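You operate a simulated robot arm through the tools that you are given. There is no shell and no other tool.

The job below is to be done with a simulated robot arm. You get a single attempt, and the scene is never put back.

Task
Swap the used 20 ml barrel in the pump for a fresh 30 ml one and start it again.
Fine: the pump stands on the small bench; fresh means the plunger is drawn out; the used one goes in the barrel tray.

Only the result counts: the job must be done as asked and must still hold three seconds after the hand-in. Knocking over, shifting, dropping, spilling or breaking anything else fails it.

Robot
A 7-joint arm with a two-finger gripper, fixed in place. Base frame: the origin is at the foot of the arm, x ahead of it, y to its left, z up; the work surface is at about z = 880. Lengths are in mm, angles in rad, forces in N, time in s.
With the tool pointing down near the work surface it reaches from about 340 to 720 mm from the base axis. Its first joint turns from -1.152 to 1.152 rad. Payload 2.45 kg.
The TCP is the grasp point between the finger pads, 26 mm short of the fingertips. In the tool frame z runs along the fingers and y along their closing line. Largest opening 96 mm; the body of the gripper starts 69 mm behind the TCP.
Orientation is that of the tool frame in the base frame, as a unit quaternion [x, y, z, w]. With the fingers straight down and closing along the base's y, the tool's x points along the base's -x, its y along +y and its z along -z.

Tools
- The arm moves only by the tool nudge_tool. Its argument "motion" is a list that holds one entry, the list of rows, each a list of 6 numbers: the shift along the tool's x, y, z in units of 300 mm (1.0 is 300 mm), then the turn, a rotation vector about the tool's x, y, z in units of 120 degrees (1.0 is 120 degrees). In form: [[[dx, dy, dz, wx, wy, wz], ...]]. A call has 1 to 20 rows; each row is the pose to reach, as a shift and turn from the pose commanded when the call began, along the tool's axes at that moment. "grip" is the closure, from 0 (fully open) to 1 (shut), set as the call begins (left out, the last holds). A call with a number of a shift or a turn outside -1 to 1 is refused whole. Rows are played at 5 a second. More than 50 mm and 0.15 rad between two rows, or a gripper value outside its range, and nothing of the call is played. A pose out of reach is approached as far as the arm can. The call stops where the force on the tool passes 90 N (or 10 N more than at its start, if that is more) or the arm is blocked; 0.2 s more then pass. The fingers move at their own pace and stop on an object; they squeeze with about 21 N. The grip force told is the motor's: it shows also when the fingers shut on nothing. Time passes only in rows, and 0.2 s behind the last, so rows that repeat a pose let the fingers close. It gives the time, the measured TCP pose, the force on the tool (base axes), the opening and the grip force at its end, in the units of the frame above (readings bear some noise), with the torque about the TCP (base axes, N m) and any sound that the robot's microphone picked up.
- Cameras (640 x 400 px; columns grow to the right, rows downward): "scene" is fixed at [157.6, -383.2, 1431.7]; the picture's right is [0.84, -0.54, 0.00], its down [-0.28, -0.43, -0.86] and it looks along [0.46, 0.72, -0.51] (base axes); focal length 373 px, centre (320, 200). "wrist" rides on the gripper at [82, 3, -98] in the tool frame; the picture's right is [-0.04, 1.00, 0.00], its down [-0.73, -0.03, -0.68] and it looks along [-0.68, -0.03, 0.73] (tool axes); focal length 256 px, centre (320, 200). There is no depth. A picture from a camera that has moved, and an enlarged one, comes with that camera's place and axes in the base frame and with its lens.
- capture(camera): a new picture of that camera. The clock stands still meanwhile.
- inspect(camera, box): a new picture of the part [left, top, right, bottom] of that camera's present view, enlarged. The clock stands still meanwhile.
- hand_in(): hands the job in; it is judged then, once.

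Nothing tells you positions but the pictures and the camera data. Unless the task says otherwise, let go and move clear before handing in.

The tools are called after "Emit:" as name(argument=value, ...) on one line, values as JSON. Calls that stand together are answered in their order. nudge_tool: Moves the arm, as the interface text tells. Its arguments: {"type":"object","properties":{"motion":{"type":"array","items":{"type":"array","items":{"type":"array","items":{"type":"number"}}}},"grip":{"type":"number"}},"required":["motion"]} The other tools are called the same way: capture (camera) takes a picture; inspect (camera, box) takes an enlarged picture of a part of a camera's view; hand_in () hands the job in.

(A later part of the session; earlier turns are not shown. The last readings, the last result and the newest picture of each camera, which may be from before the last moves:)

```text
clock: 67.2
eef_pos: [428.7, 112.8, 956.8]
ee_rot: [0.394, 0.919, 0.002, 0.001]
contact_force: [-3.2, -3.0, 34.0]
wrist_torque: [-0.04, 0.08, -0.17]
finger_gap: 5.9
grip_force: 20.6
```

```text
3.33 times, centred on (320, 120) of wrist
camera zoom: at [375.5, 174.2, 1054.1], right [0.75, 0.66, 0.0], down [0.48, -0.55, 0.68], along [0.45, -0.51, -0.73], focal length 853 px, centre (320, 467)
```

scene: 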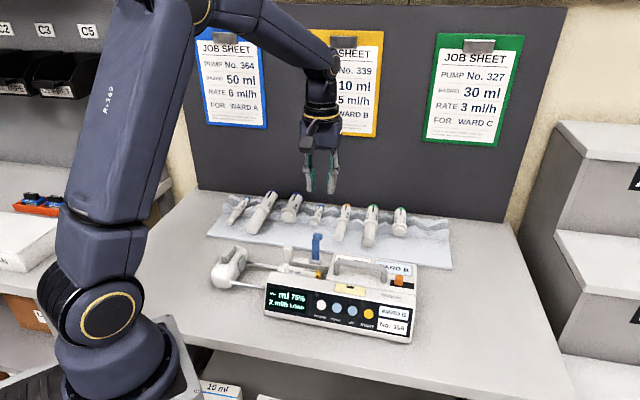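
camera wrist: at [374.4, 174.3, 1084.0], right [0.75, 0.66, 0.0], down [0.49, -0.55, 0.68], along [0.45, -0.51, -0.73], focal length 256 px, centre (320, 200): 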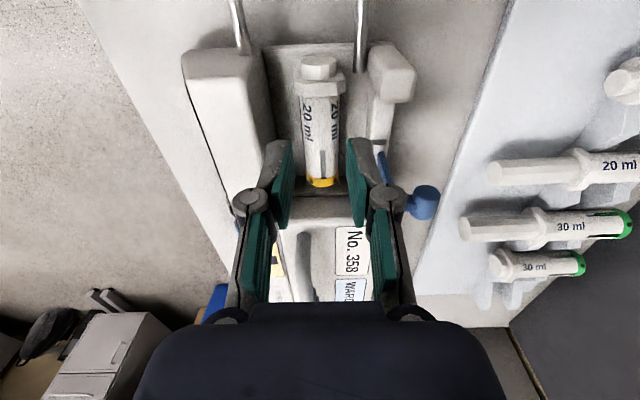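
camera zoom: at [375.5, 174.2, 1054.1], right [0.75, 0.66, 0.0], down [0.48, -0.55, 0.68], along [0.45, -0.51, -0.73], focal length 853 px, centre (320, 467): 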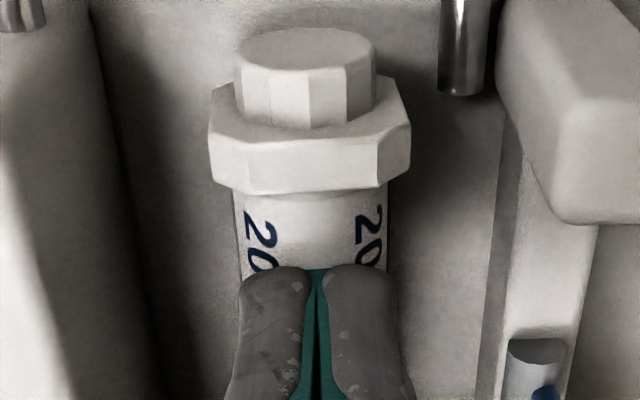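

The barrel sits lower than I judged, with its top near z = 930, and the fingers closed above its waist. I'll open, go about 14 mm deeper and close again.

Emit:
nudge_tool(motion=[[[0, 0, -0.01, 0, 0, 0], [0, 0, -0.015, 0, 0, 0], [0, 0, -0.015, 0, 0, 0], [0, 0, -0.015, 0, 0, 0]]], grip=0.69)

Emit:
inspect(camera="wrist", box=[240, 60, 400, 180])

Emit:
inspect(camera="scene", box=[250, 205, 350, 285])

```text
clock: 68.2
eef_pos: [426.2, 112.0, 958.8]
ee_rot: [0.394, 0.919, 0.0, 0.0]
contact_force: [-0.2, -0.4, -0.3]
wrist_torque: [0.01, 0.0, -0.02]
finger_gap: 29.7
grip_force: 0.0
```

```text
3.33 times, centred on (320, 120) of wrist
camera zoom: at [374.6, 174.0, 1057.2], right [0.75, 0.66, 0.0], down [0.49, -0.55, 0.68], along [0.45, -0.51, -0.73], focal length 853 px, centre (320, 467)
```

zoom: 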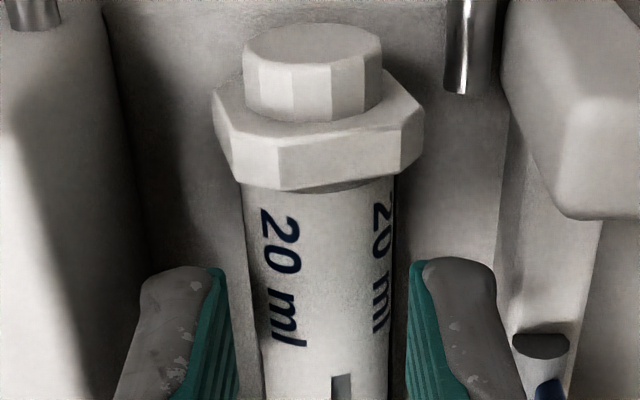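

```text
5.00 times, centred on (300, 245) of scene
camera zoom: at [157.6, -383.2, 1431.7], right [0.84, -0.54, 0.0], down [-0.28, -0.43, -0.86], along [0.46, 0.72, -0.51], focal length 1863 px, centre (420, -25)
```

zoom: 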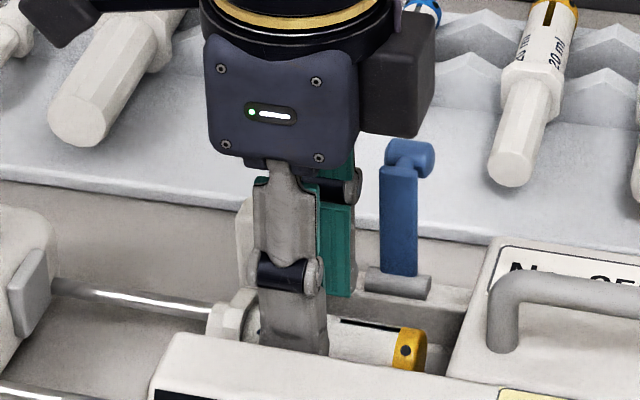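

Emit:
nudge_tool(motion=[[[0, 0.002, 0.02, 0, 0, 0], [0, 0.002, 0.035, 0, 0, 0], [0, 0.002, 0.045, 0, 0, 0]]])

Emit:
nudge_tool(motion=[[[0, 0, 0.006, 0, 0, 0], [0, 0, 0.012, 0, 0, 0]]])

Emit:
inspect(camera="wrist", box=[240, 60, 400, 180])

```text
clock: 69.0
eef_pos: [428.2, 112.9, 945.1]
ee_rot: [0.394, 0.919, 0.0, -0.001]
contact_force: [-0.2, -0.3, -0.1]
wrist_torque: [-0.01, 0.0, 0.01]
finger_gap: 29.4
grip_force: 0.1
```

```text
clock: 69.6
eef_pos: [427.6, 114.8, 943.4]
ee_rot: [0.393, 0.919, 0.001, -0.001]
contact_force: [-0.6, -0.7, -0.2]
wrist_torque: [0.02, 0.0, -0.02]
finger_gap: 29.6
grip_force: 0.1
```

```text
3.33 times, centred on (320, 120) of wrist
camera zoom: at [375.2, 175.3, 1040.2], right [0.75, 0.66, 0.0], down [0.49, -0.55, 0.68], along [0.45, -0.51, -0.73], focal length 853 px, centre (320, 467)
```

zoom: 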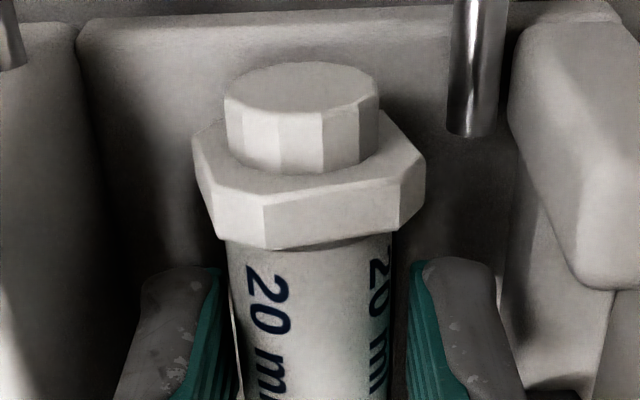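

Emit:
nudge_tool(motion=[[[0, 0, 0, 0, 0, 0], [0, 0, 0, 0, 0, 0], [0, 0, 0, 0, 0, 0]]], grip=1)

Emit:
inspect(camera="wrist", box=[240, 60, 400, 180])

Emit:
inspect(camera="scene", box=[230, 200, 440, 360])

```text
clock: 70.4
eef_pos: [428.4, 113.8, 942.9]
ee_rot: [0.394, 0.919, 0.001, -0.002]
contact_force: [-0.5, 0.1, -0.8]
wrist_torque: [0.01, 0.02, 0.0]
finger_gap: 23.8
grip_force: 21.0
```

```text
3.33 times, centred on (320, 120) of wrist
camera zoom: at [375.3, 175.3, 1040.3], right [0.75, 0.66, 0.0], down [0.49, -0.55, 0.68], along [0.45, -0.51, -0.73], focal length 853 px, centre (320, 467)
```

zoom: 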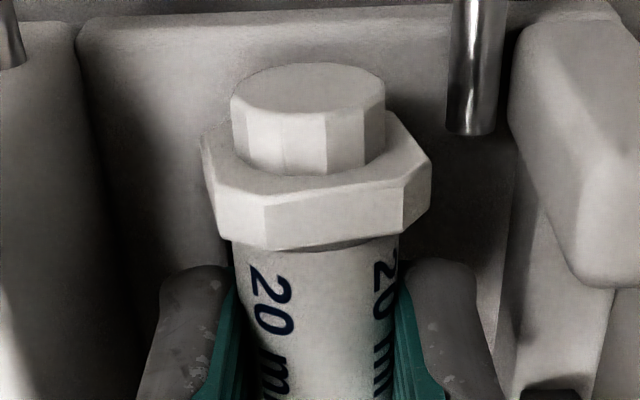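

```text
2.50 times, centred on (335, 280) of scene
camera zoom: at [157.6, -383.2, 1431.7], right [0.84, -0.54, 0.0], down [-0.28, -0.43, -0.86], along [0.46, 0.72, -0.51], focal length 932 px, centre (282, 0)
```

zoom: 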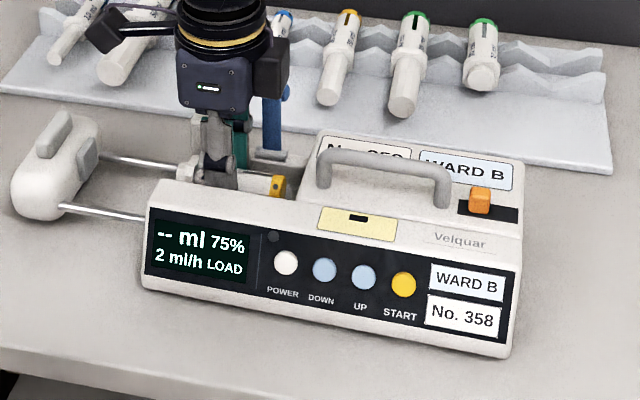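

The barrel is gripped at 23.8 mm. I'll lift it straight up.

Emit:
nudge_tool(motion=[[[0, 0, -0.02, 0, 0, 0], [0, 0, -0.05, 0, 0, 0], [0, 0, -0.1, 0, 0, 0], [0, 0, -0.18, 0, 0, 0], [0, 0, -0.27, 0, 0, 0], [0, 0, -0.33, 0, 0, 0]]])

Emit:
capture(camera="wrist")

Emit:
capture(camera="scene")

Emit:
inspect(camera="wrist", box=[200, 0, 420, 200])

```text
clock: 71.8
eef_pos: [426.5, 112.8, 1042.4]
ee_rot: [0.394, 0.919, 0.0, -0.001]
contact_force: [-0.2, -1.0, -0.6]
wrist_torque: [0.01, 0.01, -0.01]
finger_gap: 23.6
grip_force: 21.2
```

```text
taken
camera wrist: at [374.3, 174.4, 1139.7], right [0.75, 0.66, 0.0], down [0.49, -0.55, 0.68], along [0.45, -0.51, -0.73], focal length 256 px, centre (320, 200)
```

wrist: 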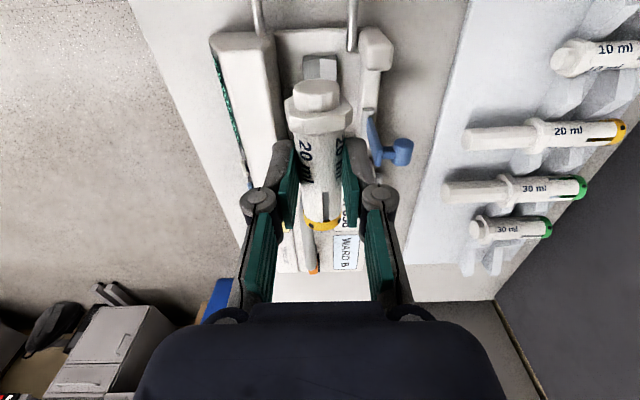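

```text
taken
```

scene: 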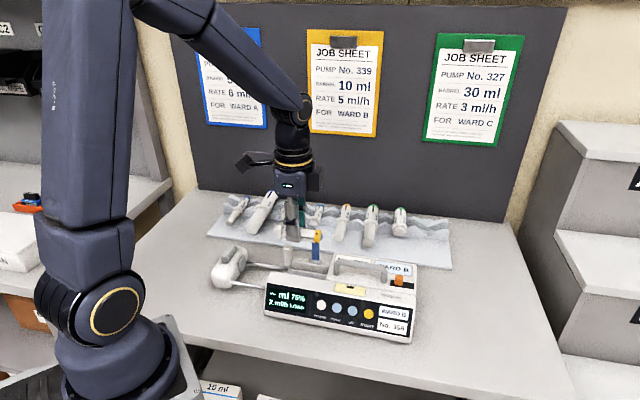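

```text
2.00 times, centred on (310, 100) of wrist
camera zoom: at [374.3, 174.4, 1139.7], right [0.75, 0.66, 0.0], down [0.49, -0.55, 0.68], along [0.45, -0.51, -0.73], focal length 512 px, centre (340, 400)
```

zoom: 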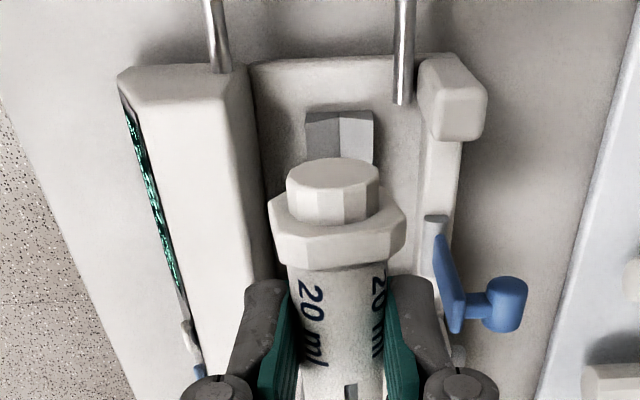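

The used barrel is out. I'll lay it temporarily on the tray's flat apron, in the clear area in front of the short-plunger barrels, so the fresh one's notch can take it later.

Emit:
nudge_tool(motion=[[[0, 0, -0.07, 0, 0, 0], [0.03, 0.08, -0.07, 0, 0, 0], [0.06, 0.19, -0.07, 0, 0, 0], [0.09, 0.3, -0.07, 0, 0, 0], [0.12, 0.4, -0.07, 0, 0, 0], [0.158, 0.502, -0.07, 0, 0, 0], [0.158, 0.502, 0.04, 0, 0, 0], [0.158, 0.502, 0.14, 0, 0, 0], [0.158, 0.502, 0.24, 0, 0, 0]]])

Emit:
capture(camera="wrist")

Emit:
inspect(camera="scene", box=[200, 180, 400, 290])

```text
clock: 73.8
eef_pos: [503.9, 251.5, 969.6]
ee_rot: [0.394, 0.919, 0.0, -0.002]
contact_force: [-0.2, -0.1, -0.7]
wrist_torque: [-0.04, 0.01, 0.01]
finger_gap: 23.5
grip_force: 21.2
```

```text
taken
camera wrist: at [450.9, 313.0, 1067.4], right [0.75, 0.66, 0.0], down [0.49, -0.55, 0.68], along [0.45, -0.51, -0.73], focal length 256 px, centre (320, 200)
```

wrist: 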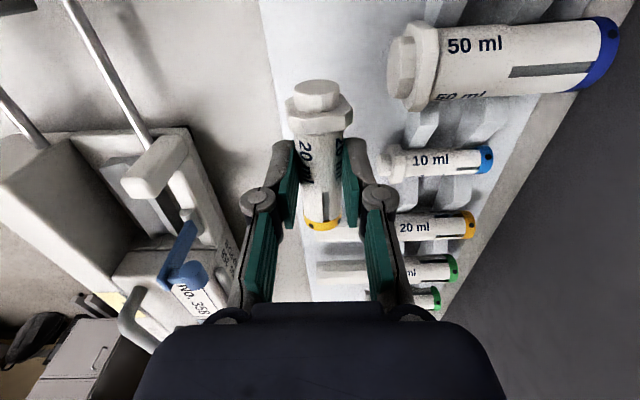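

```text
3.20 times, centred on (300, 235) of scene
camera zoom: at [157.6, -383.2, 1431.7], right [0.84, -0.54, 0.0], down [-0.28, -0.43, -0.86], along [0.46, 0.72, -0.51], focal length 1192 px, centre (384, 88)
```

zoom: 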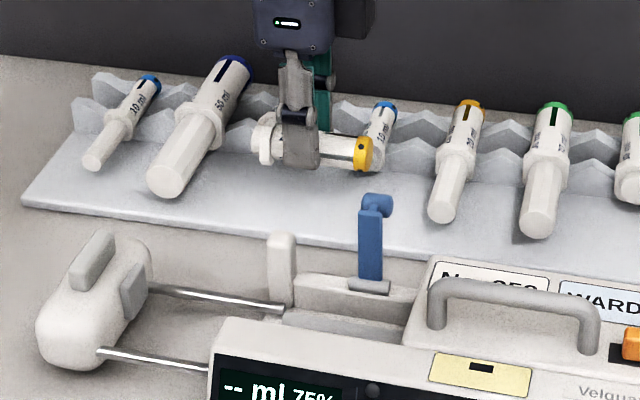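

There is clear space below, so I'll lower toward the apron.

Emit:
nudge_tool(motion=[[[0, 0, 0.05, 0, 0, 0], [0, 0, 0.09, 0, 0, 0], [0, 0, 0.12, 0, 0, 0]]])

Emit:
inspect(camera="scene", box=[240, 190, 350, 270])

Emit:
capture(camera="wrist")

```text
clock: 74.6
eef_pos: [503.9, 250.8, 933.1]
ee_rot: [0.394, 0.919, -0.001, -0.001]
contact_force: [-0.1, 0.4, -0.4]
wrist_torque: [-0.01, 0.0, 0.01]
finger_gap: 23.6
grip_force: 21.4
```

```text
5.00 times, centred on (295, 230) of scene
camera zoom: at [157.6, -383.2, 1431.7], right [0.84, -0.54, 0.0], down [-0.28, -0.43, -0.86], along [0.46, 0.72, -0.51], focal length 1863 px, centre (445, 50)
```

zoom: 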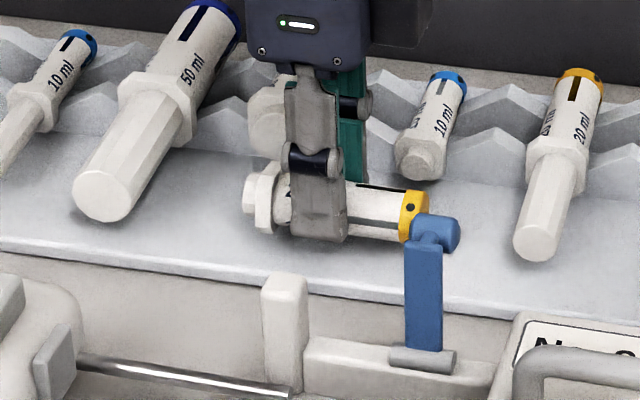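

```text
taken
camera wrist: at [451.1, 312.8, 1031.1], right [0.75, 0.66, 0.0], down [0.49, -0.55, 0.68], along [0.45, -0.51, -0.73], focal length 256 px, centre (320, 200)
```

wrist: 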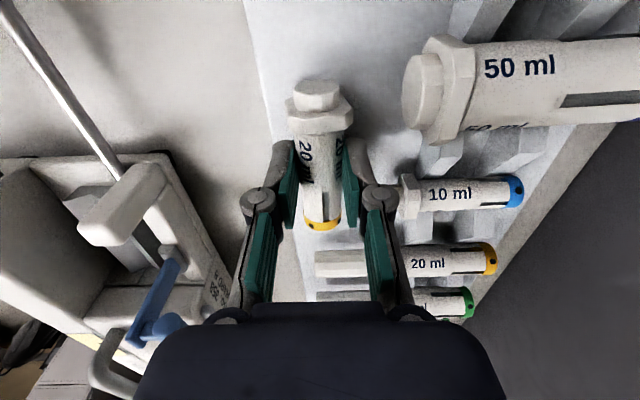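

Emit:
nudge_tool(motion=[[[0, 0, 0.008, 0, 0, 0], [0, 0, 0.016, 0, 0, 0], [0, 0, 0.022, 0, 0, 0]]])

Emit:
nudge_tool(motion=[[[0, 0, 0.005, 0, 0, 0], [0, 0, 0.01, 0, 0, 0]]])

```text
clock: 75.4
eef_pos: [505.2, 250.9, 927.7]
ee_rot: [0.394, 0.919, 0.001, -0.001]
contact_force: [-1.0, -1.4, 8.4]
wrist_torque: [0.16, 0.17, 0.05]
finger_gap: 23.7
grip_force: 20.9
```

```text
clock: 76.0
eef_pos: [504.8, 249.7, 924.4]
ee_rot: [0.395, 0.919, 0.0, 0.0]
contact_force: [-0.2, -3.4, 12.5]
wrist_torque: [0.21, 0.27, 0.07]
finger_gap: 23.2
grip_force: 20.3
```

The flange has touched the apron, so I'll release and check that it rests stably.

Emit:
nudge_tool(motion=[[[0, 0, -0.004, 0, 0, 0], [0, 0, -0.004, 0, 0, 0], [0, 0, -0.004, 0, 0, 0]]], grip=0.66)

Emit:
inspect(camera="scene", box=[240, 190, 350, 270])

Emit:
capture(camera="wrist")

```text
clock: 76.8
eef_pos: [504.1, 251.5, 925.8]
ee_rot: [0.394, 0.919, 0.001, -0.001]
contact_force: [-0.3, 0.4, 0.9]
wrist_torque: [0.01, 0.01, -0.01]
finger_gap: 32.5
grip_force: 0.0
```

```text
5.00 times, centred on (295, 230) of scene
camera zoom: at [157.6, -383.2, 1431.7], right [0.84, -0.54, 0.0], down [-0.28, -0.43, -0.86], along [0.46, 0.72, -0.51], focal length 1863 px, centre (445, 50)
```

zoom: 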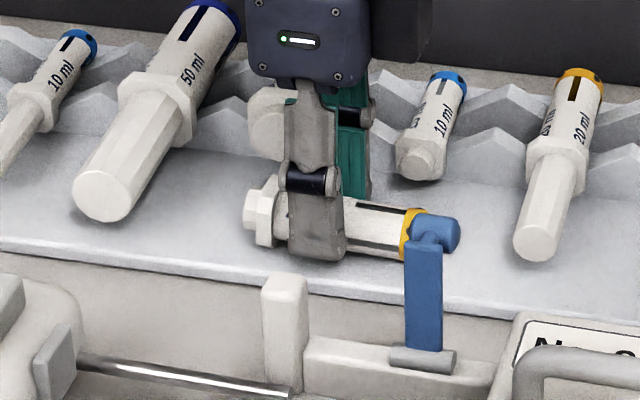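

```text
taken
camera wrist: at [451.1, 312.7, 1023.4], right [0.75, 0.66, 0.0], down [0.49, -0.55, 0.68], along [0.45, -0.51, -0.73], focal length 256 px, centre (320, 200)
```

wrist: 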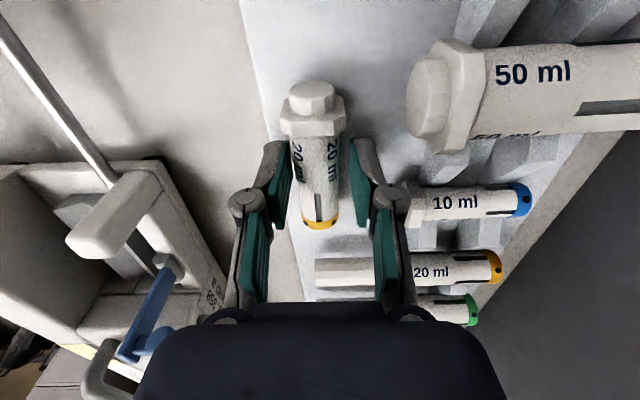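

Emit:
nudge_tool(motion=[[[0, -0.003, 0, 0, 0, 0], [0, -0.006, 0, 0, 0, 0], [0, -0.006, 0, 0, 0, 0], [0, -0.006, 0, 0, 0, 0]]], grip=0.6)

Emit:
inspect(camera="wrist", box=[240, 60, 400, 180])

```text
clock: 77.8
eef_pos: [504.3, 250.1, 925.0]
ee_rot: [0.394, 0.919, 0.001, 0.0]
contact_force: [-0.9, 0.8, -0.4]
wrist_torque: [0.05, 0.02, 0.03]
finger_gap: 38.5
grip_force: 0.0
```

```text
3.33 times, centred on (320, 120) of wrist
camera zoom: at [450.5, 311.6, 1023.6], right [0.75, 0.66, 0.0], down [0.49, -0.55, 0.68], along [0.45, -0.51, -0.73], focal length 853 px, centre (320, 467)
```

zoom: 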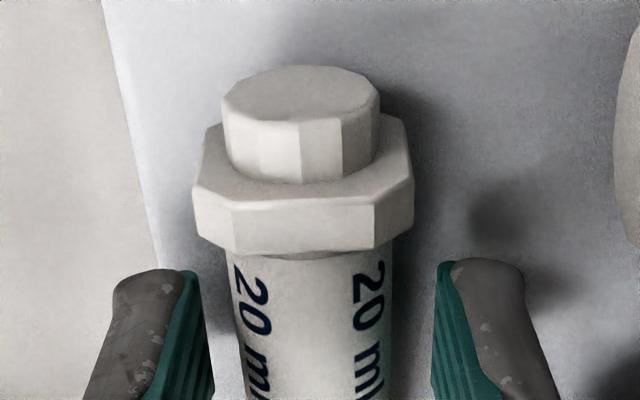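

The used barrel rests stably on the tray. I'll rise and go above the fresh 30 ml barrel to look at how to grasp it.

Emit:
nudge_tool(motion=[[[0, 0.006, -0.1, 0, 0, 0], [0, 0.006, -0.22, 0, 0, 0], [0, 0.006, -0.37, 0, 0, 0], [-0.04, 0.025, -0.37, 0, 0, -0.06], [-0.08, 0.05, -0.37, 0, 0, -0.12], [-0.13, 0.075, -0.37, 0, 0, -0.18], [-0.17, 0.1, -0.37, 0, 0, -0.24], [-0.21, 0.125, -0.37, 0, 0, -0.3], [-0.26, 0.15, -0.37, 0, 0, -0.36], [-0.3, 0.175, -0.37, 0, 0, -0.42], [-0.34, 0.2, -0.37, 0, 0, -0.48], [-0.39, 0.225, -0.37, 0, 0, -0.54], [-0.43, 0.25, -0.37, 0, 0, -0.6], [-0.47, 0.27, -0.37, 0, 0, -0.66], [-0.51, 0.29, -0.37, 0, 0, -0.72], [-0.547, 0.302, -0.37, 0, 0, -0.762]]])

Emit:
capture(camera="wrist")

Emit:
inspect(camera="wrist", box=[220, 20, 420, 200])

Emit:
capture(camera="scene")

```text
clock: 81.2
eef_pos: [683.5, 192.6, 1037.3]
ee_rot: [-0.384, 0.923, 0.001, 0.0]
contact_force: [-0.2, 0.1, -0.2]
wrist_torque: [0.02, -0.03, -0.03]
finger_gap: 38.3
grip_force: 0.1
```

```text
taken
camera wrist: at [623.5, 137.4, 1134.6], right [-0.68, 0.73, 0.0], down [0.54, 0.5, 0.68], along [0.5, 0.46, -0.73], focal length 256 px, centre (320, 200)
```

wrist: 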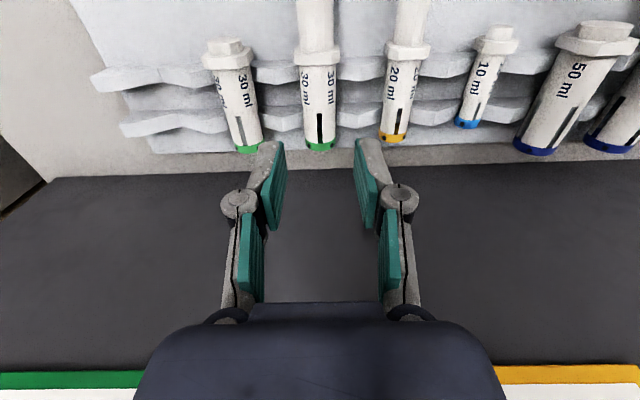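

```text
2.22 times, centred on (320, 110) of wrist
camera zoom: at [623.5, 137.4, 1134.6], right [-0.68, 0.73, 0.0], down [0.54, 0.5, 0.68], along [0.5, 0.46, -0.73], focal length 569 px, centre (320, 400)
```

zoom: 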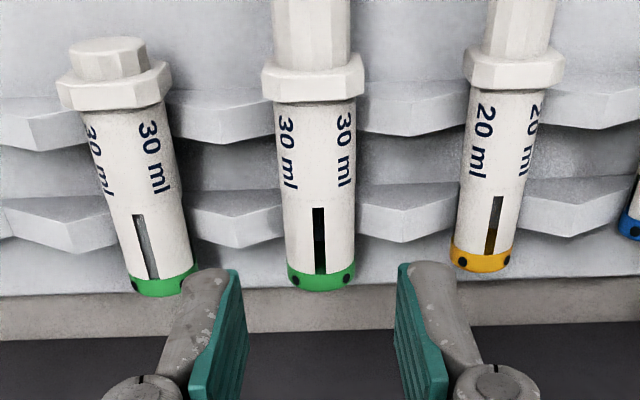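

```text
taken
```

scene: 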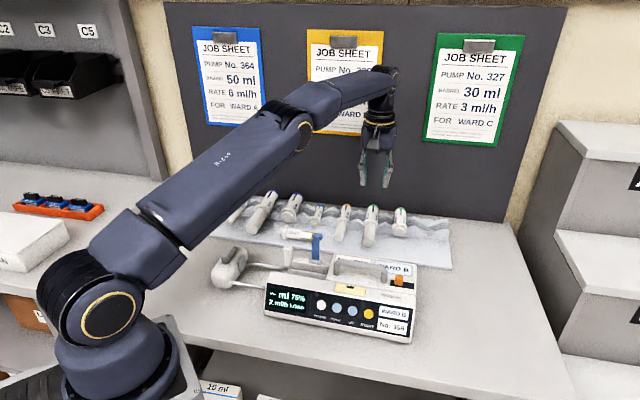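

The fresh 30 ml barrel (about 28 mm across) is centred under the gripper. I'll grasp it in the gap between the two combs and descend in stages.

Emit:
nudge_tool(motion=[[[-0.005, -0.0033, 0.05, 0, 0, 0], [-0.005, -0.0033, 0.12, 0, 0, 0], [-0.005, -0.0033, 0.19, 0, 0, 0], [-0.005, -0.0033, 0.25, 0, 0, 0]]], grip=0.6)

Emit:
capture(camera="wrist")

Emit:
inspect(camera="wrist", box=[240, 60, 400, 180])

Emit:
inspect(camera="scene", box=[320, 170, 430, 250])

```text
clock: 82.2
eef_pos: [684.3, 194.6, 960.8]
ee_rot: [-0.383, 0.924, 0.001, 0.0]
contact_force: [-0.6, 0.2, 0.1]
wrist_torque: [0.01, 0.03, -0.02]
finger_gap: 38.5
grip_force: 0.0
```

```text
taken
camera wrist: at [625.4, 139.6, 1058.6], right [-0.68, 0.73, 0.0], down [0.54, 0.5, 0.68], along [0.5, 0.46, -0.73], focal length 256 px, centre (320, 200)
```

wrist: 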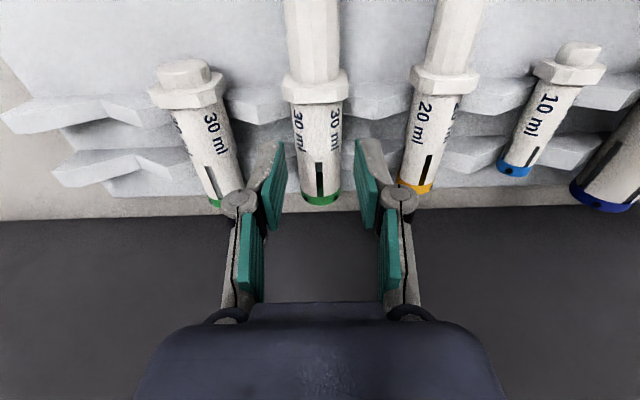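

```text
3.33 times, centred on (320, 120) of wrist
camera zoom: at [625.4, 139.6, 1058.6], right [-0.68, 0.73, 0.0], down [0.54, 0.5, 0.68], along [0.5, 0.46, -0.73], focal length 853 px, centre (320, 467)
```

zoom: 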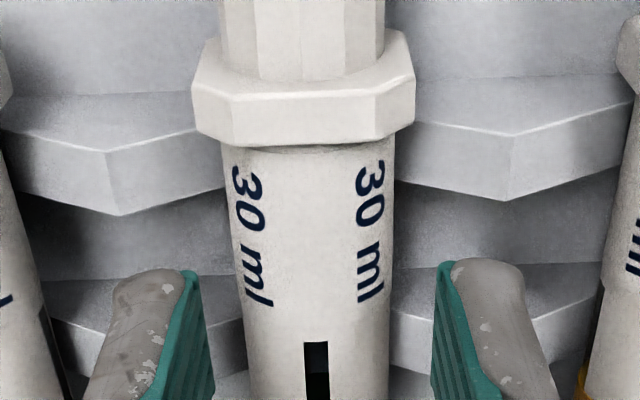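

```text
5.00 times, centred on (375, 210) of scene
camera zoom: at [157.6, -383.2, 1431.7], right [0.84, -0.54, 0.0], down [-0.28, -0.43, -0.86], along [0.46, 0.72, -0.51], focal length 1863 px, centre (45, 150)
```

zoom: 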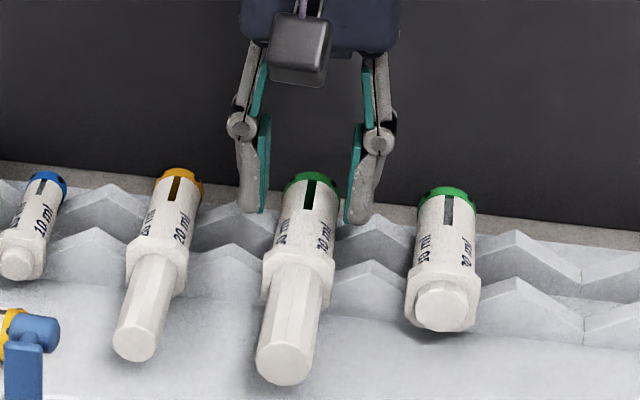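

Emit:
nudge_tool(motion=[[[-0.008, -0.003, 0.02, 0, 0, 0], [-0.008, -0.003, 0.04, 0, 0, 0], [-0.008, -0.003, 0.052, 0, 0, 0]]])

Emit:
inspect(camera="wrist", box=[240, 60, 400, 180])

Emit:
inspect(camera="scene", box=[330, 180, 410, 240])

```text
clock: 83.0
eef_pos: [685.8, 195.2, 944.6]
ee_rot: [-0.383, 0.924, 0.001, 0.0]
contact_force: [-0.3, 0.1, -0.2]
wrist_torque: [0.02, -0.02, -0.02]
finger_gap: 38.3
grip_force: 0.2
```

```text
3.33 times, centred on (320, 120) of wrist
camera zoom: at [627.2, 139.7, 1043.5], right [-0.68, 0.73, 0.0], down [0.54, 0.5, 0.68], along [0.5, 0.46, -0.73], focal length 853 px, centre (320, 467)
```

zoom: 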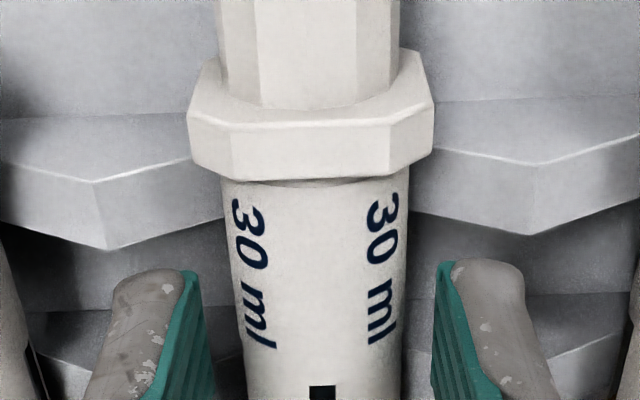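

```text
6.67 times, centred on (370, 210) of scene
camera zoom: at [157.6, -383.2, 1431.7], right [0.84, -0.54, 0.0], down [-0.28, -0.43, -0.86], along [0.46, 0.72, -0.51], focal length 2484 px, centre (-13, 133)
```

zoom: 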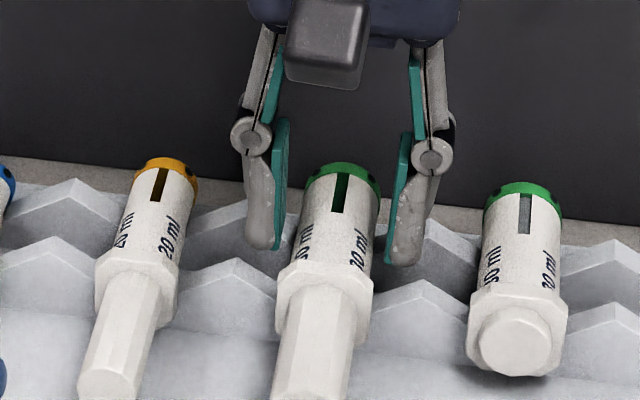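

Emit:
nudge_tool(motion=[[[0, -0.001, 0.008, 0, 0, 0], [0, -0.001, 0.016, 0, 0, 0]]])

Emit:
nudge_tool(motion=[[[0, 0, 0, 0, 0, 0], [0, 0, 0, 0, 0, 0], [0, 0, 0, 0, 0, 0]]], grip=1)

Emit:
inspect(camera="wrist", box=[240, 60, 400, 180])

```text
clock: 83.6
eef_pos: [686.1, 194.9, 940.8]
ee_rot: [-0.384, 0.923, 0.001, 0.0]
contact_force: [-0.5, -0.1, 1.0]
wrist_torque: [0.01, -0.02, 0.01]
finger_gap: 38.3
grip_force: 0.2
```

```text
clock: 84.4
eef_pos: [684.9, 194.5, 940.4]
ee_rot: [-0.384, 0.923, 0.002, -0.001]
contact_force: [-0.2, 1.3, 0.4]
wrist_torque: [0.02, 0.02, -0.02]
finger_gap: 27.3
grip_force: 21.0
```

```text
3.33 times, centred on (320, 120) of wrist
camera zoom: at [626.9, 139.4, 1038.3], right [-0.68, 0.73, 0.0], down [0.54, 0.5, 0.68], along [0.5, 0.46, -0.73], focal length 853 px, centre (320, 467)
```

zoom: 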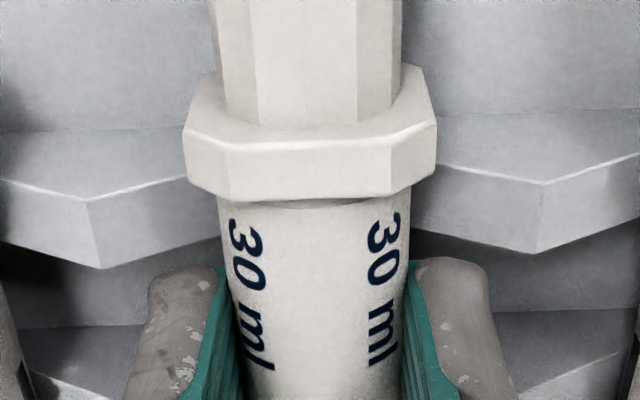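

The fresh 30 ml barrel is gripped at 27.3 mm. I'll lift it clear, swing it round 90° and carry it over the pump bay.

Emit:
nudge_tool(motion=[[[0, 0, -0.04, 0, 0, 0], [0, 0, -0.1, 0, 0, 0], [0, 0, -0.18, 0, 0, 0], [0, 0, -0.28, 0, 0, 0], [0, 0, -0.38, 0, 0, 0]]])

Emit:
capture(camera="wrist")

Emit:
capture(camera="scene")

```text
clock: 85.6
eef_pos: [683.5, 192.8, 1052.8]
ee_rot: [-0.383, 0.924, 0.001, -0.002]
contact_force: [0.0, 0.0, 0.4]
wrist_torque: [0.01, 0.02, 0.01]
finger_gap: 27.2
grip_force: 21.2
```

```text
taken
camera wrist: at [625.2, 138.9, 1151.9], right [-0.68, 0.73, 0.0], down [0.54, 0.5, 0.68], along [0.5, 0.46, -0.73], focal length 256 px, centre (320, 200)
```

wrist: 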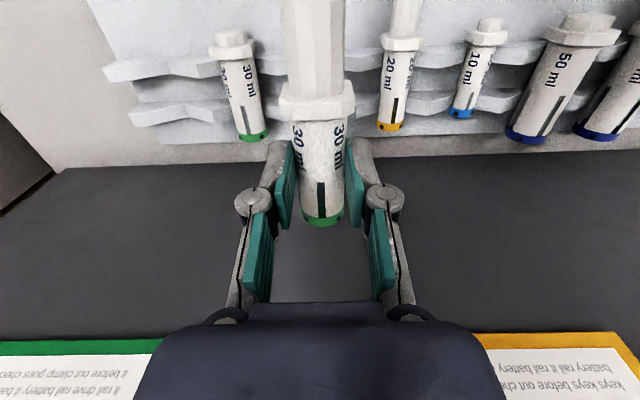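

```text
taken
```

scene: 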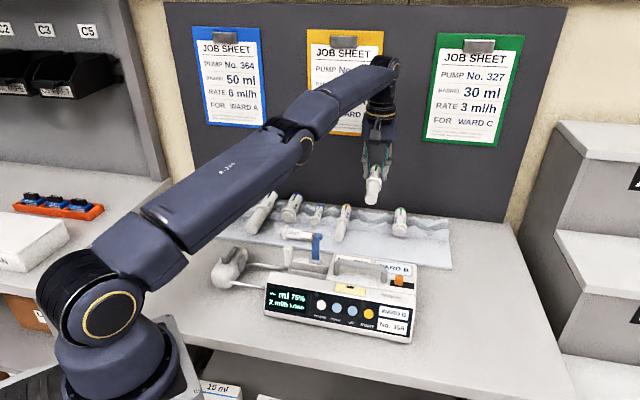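

Emit:
nudge_tool(motion=[[[0.06, 0.03, 0, 0, 0, 0.06], [0.12, 0.06, 0, 0, 0, 0.12], [0.18, 0.09, 0, 0, 0, 0.18], [0.24, 0.125, 0, 0, 0, 0.24], [0.3, 0.155, 0, 0, 0, 0.3], [0.36, 0.187, 0, 0, 0, 0.36], [0.42, 0.22, 0, 0, 0, 0.42], [0.48, 0.25, 0, 0, 0, 0.48], [0.54, 0.28, 0, 0, 0, 0.54], [0.6, 0.31, 0, 0, 0, 0.6], [0.66, 0.342, 0, 0, 0, 0.66], [0.73, 0.377, 0, 0, 0, 0.72], [0.787, 0.407, 0, 0, 0, 0.762], [0.787, 0.407, 0, 0, 0, 0.762]]])

Emit:
capture(camera="wrist")

Emit:
inspect(camera="wrist", box=[200, 0, 420, 200])

Emit:
inspect(camera="scene", box=[200, 180, 420, 310])

```text
clock: 88.6
eef_pos: [434.2, 112.7, 1055.1]
ee_rot: [0.395, 0.919, 0.001, -0.001]
contact_force: [-0.3, 0.2, 0.4]
wrist_torque: [-0.01, -0.02, -0.05]
finger_gap: 27.3
grip_force: 21.0
```

```text
taken
camera wrist: at [381.2, 175.7, 1152.2], right [0.75, 0.66, 0.0], down [0.48, -0.55, 0.68], along [0.45, -0.51, -0.73], focal length 256 px, centre (320, 200)
```

wrist: 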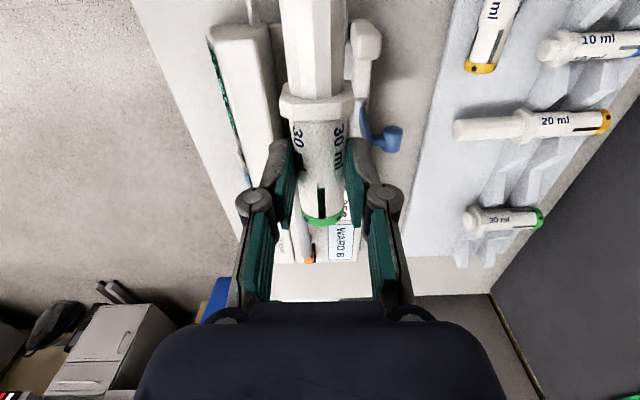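

```text
2.00 times, centred on (310, 100) of wrist
camera zoom: at [381.2, 175.7, 1152.2], right [0.75, 0.66, 0.0], down [0.48, -0.55, 0.68], along [0.45, -0.51, -0.73], focal length 512 px, centre (340, 400)
```

zoom: 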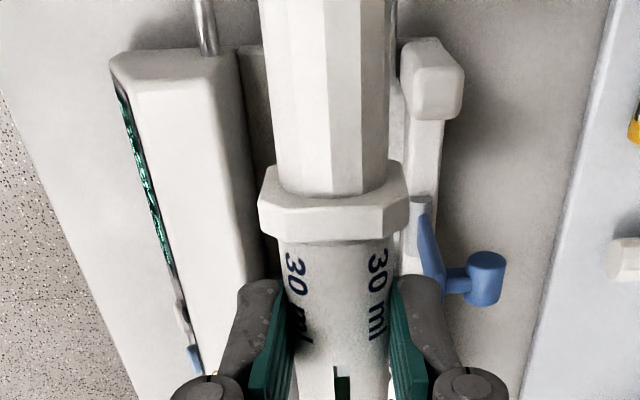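

```text
2.91 times, centred on (310, 245) of scene
camera zoom: at [157.6, -383.2, 1431.7], right [0.84, -0.54, 0.0], down [-0.28, -0.43, -0.86], along [0.46, 0.72, -0.51], focal length 1084 px, centre (349, 69)
```

zoom: 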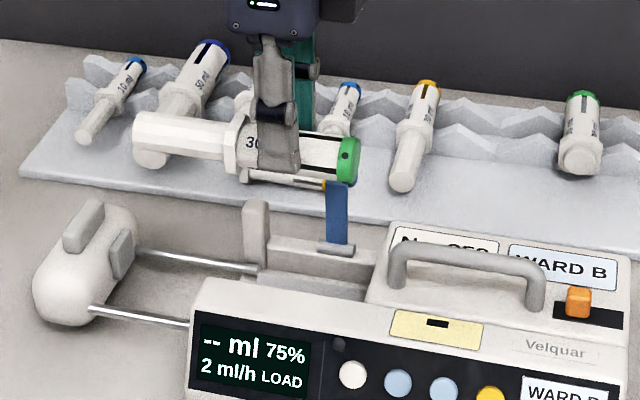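

The fresh barrel is over the bay. I'll make a small alignment correction and descend to just above the cradle.

Emit:
nudge_tool(motion=[[[0.006, -0.0113, 0.0, 0, 0, 0], [0.006, -0.0113, 0.07, 0, 0, 0], [0.006, -0.0113, 0.15, 0, 0, 0], [0.006, -0.0113, 0.23, 0, 0, 0], [0.006, -0.0113, 0.3, 0, 0, 0]]])

Emit:
capture(camera="wrist")

Emit:
inspect(camera="wrist", box=[220, 20, 420, 200])

Emit:
inspect(camera="scene", box=[230, 200, 350, 290])

```text
clock: 89.8
eef_pos: [429.8, 112.6, 964.0]
ee_rot: [0.394, 0.919, 0.001, -0.001]
contact_force: [0.5, 0.2, -0.5]
wrist_torque: [0.0, 0.02, 0.02]
finger_gap: 27.2
grip_force: 20.9
```

```text
taken
camera wrist: at [376.6, 174.5, 1061.6], right [0.75, 0.66, 0.0], down [0.49, -0.55, 0.68], along [0.45, -0.51, -0.74], focal length 256 px, centre (320, 200)
```

wrist: 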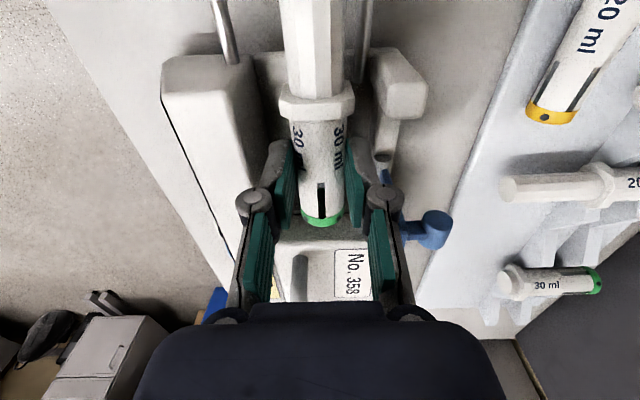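

```text
2.22 times, centred on (320, 110) of wrist
camera zoom: at [376.6, 174.5, 1061.6], right [0.75, 0.66, 0.0], down [0.49, -0.55, 0.68], along [0.45, -0.51, -0.74], focal length 569 px, centre (320, 400)
```

zoom: 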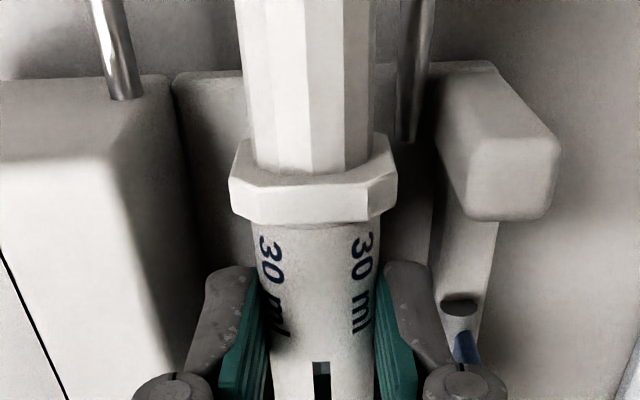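

```text
4.44 times, centred on (290, 245) of scene
camera zoom: at [157.6, -383.2, 1431.7], right [0.84, -0.54, 0.0], down [-0.28, -0.43, -0.86], along [0.46, 0.72, -0.51], focal length 1656 px, centre (453, 0)
```

zoom: 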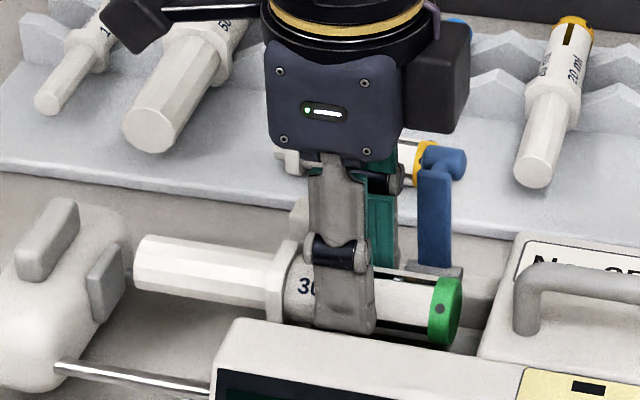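

The plunger end clears the drive pad by a few mm and the flange is just outside the cradle end. I'll lower to contact.

Emit:
nudge_tool(motion=[[[0, 0, 0.02, 0, 0, 0], [0, 0, 0.04, 0, 0, 0], [0, 0, 0.055, 0, 0, 0]]])

Emit:
nudge_tool(motion=[[[0, 0, 0.006, 0, 0, 0], [0, 0, 0.01, 0, 0, 0]]])

Emit:
inspect(camera="wrist", box=[220, 20, 420, 200])

Emit:
inspect(camera="scene", box=[230, 200, 350, 290])

```text
clock: 90.6
eef_pos: [430.1, 112.4, 947.9]
ee_rot: [0.394, 0.919, 0.0, 0.001]
contact_force: [-3.8, -2.5, 15.6]
wrist_torque: [-0.25, -0.11, -0.09]
finger_gap: 27.1
grip_force: 20.7
```

```text
clock: 91.2
eef_pos: [429.1, 113.2, 945.7]
ee_rot: [0.394, 0.919, -0.001, -0.001]
contact_force: [-4.3, -8.6, 13.5]
wrist_torque: [-0.33, 0.05, -0.04]
finger_gap: 28.0
grip_force: 20.7
```

```text
2.22 times, centred on (320, 110) of wrist
camera zoom: at [375.9, 174.0, 1043.0], right [0.75, 0.66, 0.0], down [0.49, -0.55, 0.68], along [0.45, -0.51, -0.74], focal length 569 px, centre (320, 400)
```

zoom: 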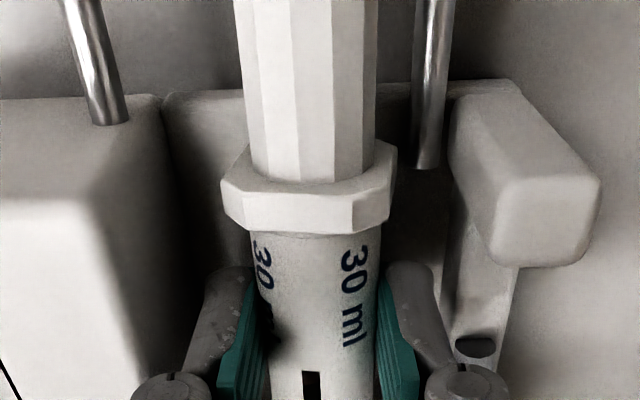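

```text
4.44 times, centred on (290, 245) of scene
camera zoom: at [157.3, -383.5, 1431.6], right [0.84, -0.54, 0.0], down [-0.28, -0.43, -0.86], along [0.47, 0.72, -0.51], focal length 1656 px, centre (453, 0)
```

zoom: 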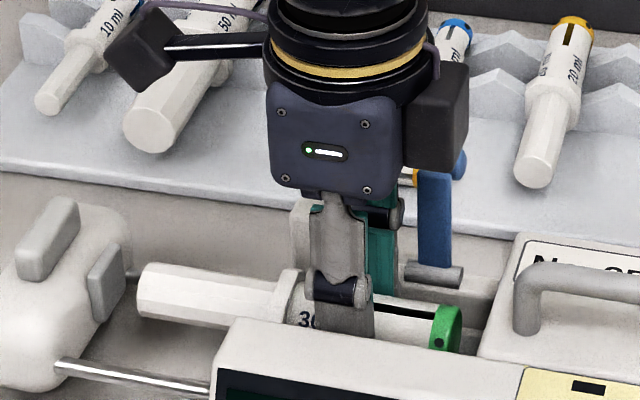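

It touches at about the expected height with some sideways force, so I'll ease it 1.5 mm toward the front to centre it in the V.

Emit:
nudge_tool(motion=[[[0, -0.003, 0, 0, 0, 0], [0, -0.005, 0, 0, 0, 0]]])

Emit:
nudge_tool(motion=[[[0, -0.003, 0, 0, 0, 0], [0, -0.005, 0, 0, 0, 0]]])

Emit:
inspect(camera="scene", box=[230, 220, 440, 360])

```text
clock: 91.8
eef_pos: [427.8, 113.3, 945.5]
ee_rot: [0.394, 0.919, 0.0, -0.001]
contact_force: [-1.7, -2.6, 2.3]
wrist_torque: [-0.1, -0.01, -0.04]
finger_gap: 27.5
grip_force: 20.7
```

```text
clock: 92.4
eef_pos: [426.9, 111.4, 946.1]
ee_rot: [0.393, 0.919, 0.001, -0.001]
contact_force: [1.0, 1.2, 1.3]
wrist_torque: [0.06, -0.01, -0.04]
finger_gap: 27.9
grip_force: 20.9
```

```text
2.86 times, centred on (335, 290) of scene
camera zoom: at [157.6, -383.2, 1431.7], right [0.84, -0.54, 0.0], down [-0.28, -0.43, -0.86], along [0.46, 0.72, -0.51], focal length 1065 px, centre (277, -57)
```

zoom: 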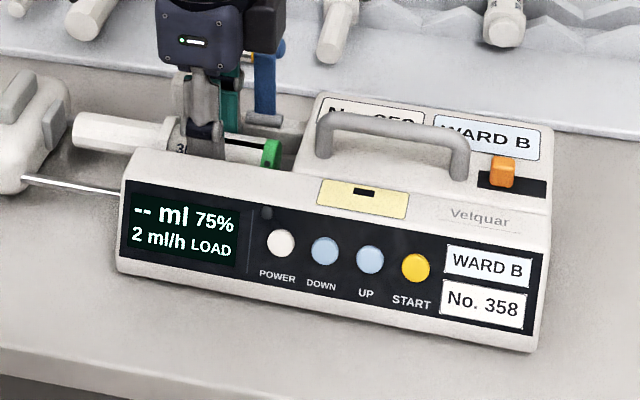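

Emit:
nudge_tool(motion=[[[0, 0, 0.006, 0, 0, 0], [0, 0, 0.01, 0, 0, 0]]])

Emit:
inspect(camera="wrist", box=[220, 20, 420, 200])

```text
clock: 93.0
eef_pos: [426.9, 111.5, 941.8]
ee_rot: [0.393, 0.92, 0.002, 0.0]
contact_force: [3.1, 4.6, 10.5]
wrist_torque: [0.11, -0.13, -0.12]
finger_gap: 27.5
grip_force: 21.1
```

```text
2.22 times, centred on (320, 110) of wrist
camera zoom: at [374.8, 173.3, 1041.2], right [0.75, 0.66, 0.0], down [0.48, -0.55, 0.68], along [0.45, -0.51, -0.73], focal length 569 px, centre (320, 400)
```

zoom: 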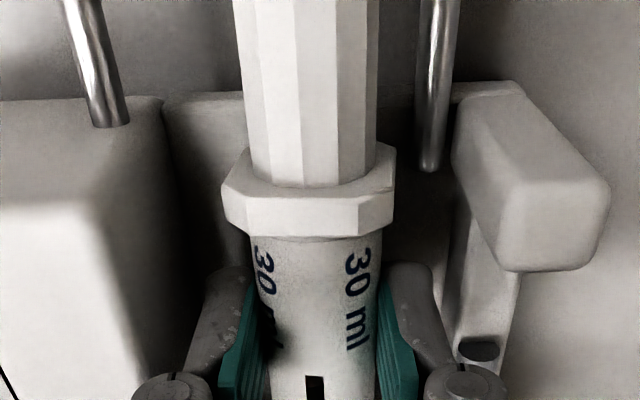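

It is seated in the V. I'll ease off slightly and release with a small opening.

Emit:
nudge_tool(motion=[[[0, 0.002, -0.004, 0, 0, 0], [0, 0.002, -0.004, 0, 0, 0]]])

Emit:
nudge_tool(motion=[[[0, 0, 0, 0, 0, 0], [0, 0, 0, 0, 0, 0], [0, 0, 0, 0, 0, 0]]], grip=0.655)

Emit:
inspect(camera="wrist", box=[220, 20, 420, 200])

Emit:
inspect(camera="scene", box=[230, 200, 350, 290])

```text
clock: 93.6
eef_pos: [427.4, 110.4, 942.8]
ee_rot: [0.394, 0.919, -0.001, -0.002]
contact_force: [2.2, 0.9, 0.9]
wrist_torque: [-0.06, -0.06, 0.04]
finger_gap: 27.2
grip_force: 21.0
```

```text
clock: 94.4
eef_pos: [427.5, 111.4, 944.7]
ee_rot: [0.394, 0.919, 0.0, -0.001]
contact_force: [1.2, -0.7, 0.7]
wrist_torque: [0.05, 0.01, -0.01]
finger_gap: 33.1
grip_force: 0.0
```

```text
2.22 times, centred on (320, 110) of wrist
camera zoom: at [374.8, 173.2, 1042.2], right [0.75, 0.66, 0.0], down [0.49, -0.55, 0.68], along [0.45, -0.51, -0.73], focal length 569 px, centre (320, 400)
```

zoom: 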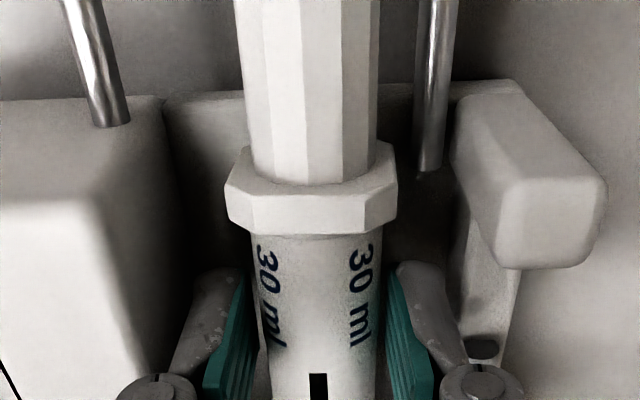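

```text
4.44 times, centred on (290, 245) of scene
camera zoom: at [157.6, -383.2, 1431.7], right [0.84, -0.54, 0.0], down [-0.28, -0.43, -0.86], along [0.46, 0.72, -0.51], focal length 1656 px, centre (453, 0)
```

zoom: 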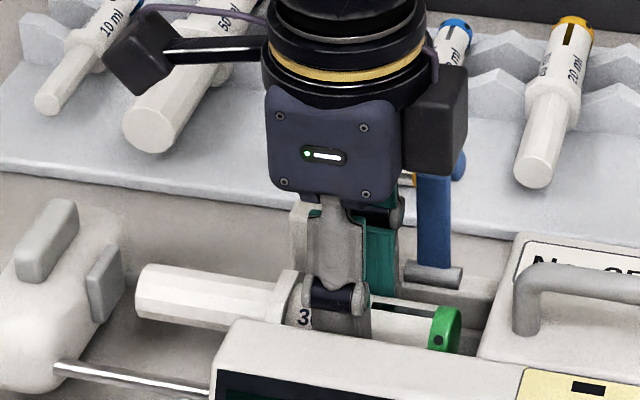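

The barrel is resting in the cradle. I'll rise and look.

Emit:
nudge_tool(motion=[[[0, 0, -0.03, 0, 0, 0], [0, 0, -0.1, 0, 0, 0], [0, 0, -0.2, 0, 0, 0], [0, 0, -0.3, 0, 0, 0]]])

Emit:
capture(camera="wrist")

Emit:
inspect(camera="wrist", box=[220, 0, 440, 180])

Emit:
inspect(camera="scene", box=[200, 200, 430, 340])

```text
clock: 95.4
eef_pos: [428.2, 111.8, 1034.6]
ee_rot: [0.394, 0.919, 0.0, 0.0]
contact_force: [-0.1, 0.4, 0.2]
wrist_torque: [-0.01, 0.02, -0.02]
finger_gap: 33.2
grip_force: 0.1
```

```text
taken
camera wrist: at [375.3, 172.7, 1132.2], right [0.75, 0.66, 0.0], down [0.49, -0.55, 0.68], along [0.45, -0.51, -0.73], focal length 256 px, centre (320, 200)
```

wrist: 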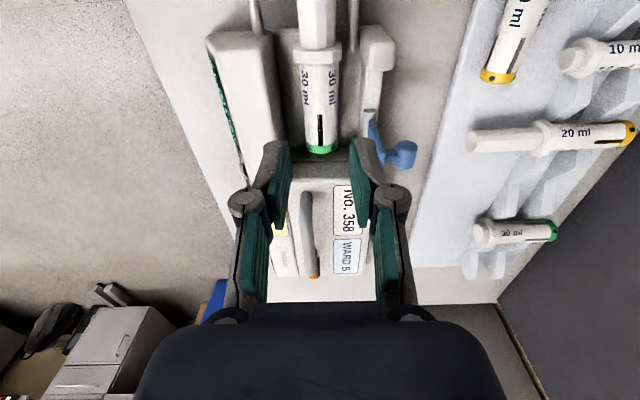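

```text
2.22 times, centred on (330, 90) of wrist
camera zoom: at [375.3, 172.7, 1132.2], right [0.75, 0.66, 0.0], down [0.49, -0.55, 0.68], along [0.45, -0.51, -0.73], focal length 569 px, centre (298, 444)
```

zoom: 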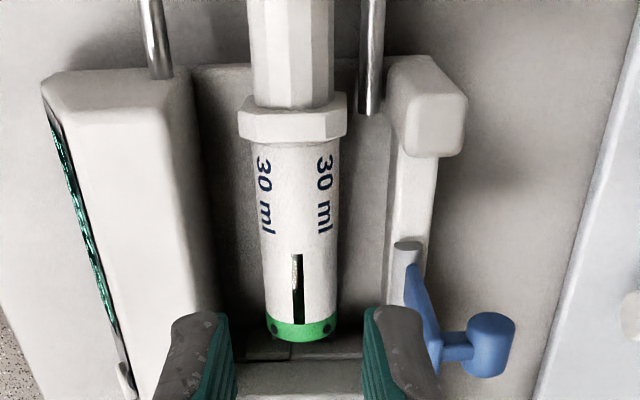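

```text
2.78 times, centred on (315, 270) of scene
camera zoom: at [157.6, -383.2, 1431.7], right [0.84, -0.54, 0.0], down [-0.28, -0.43, -0.86], along [0.46, 0.72, -0.51], focal length 1037 px, centre (334, 5)
```

zoom: 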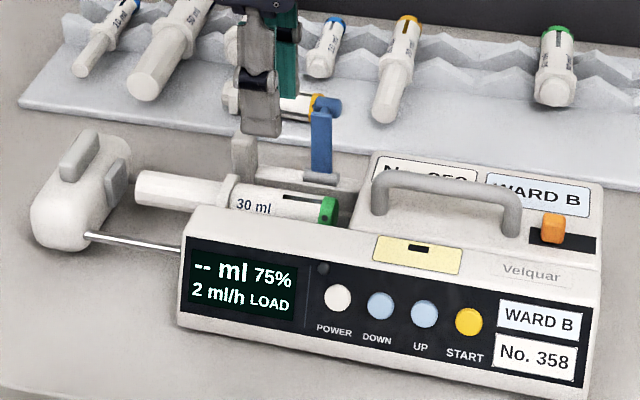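

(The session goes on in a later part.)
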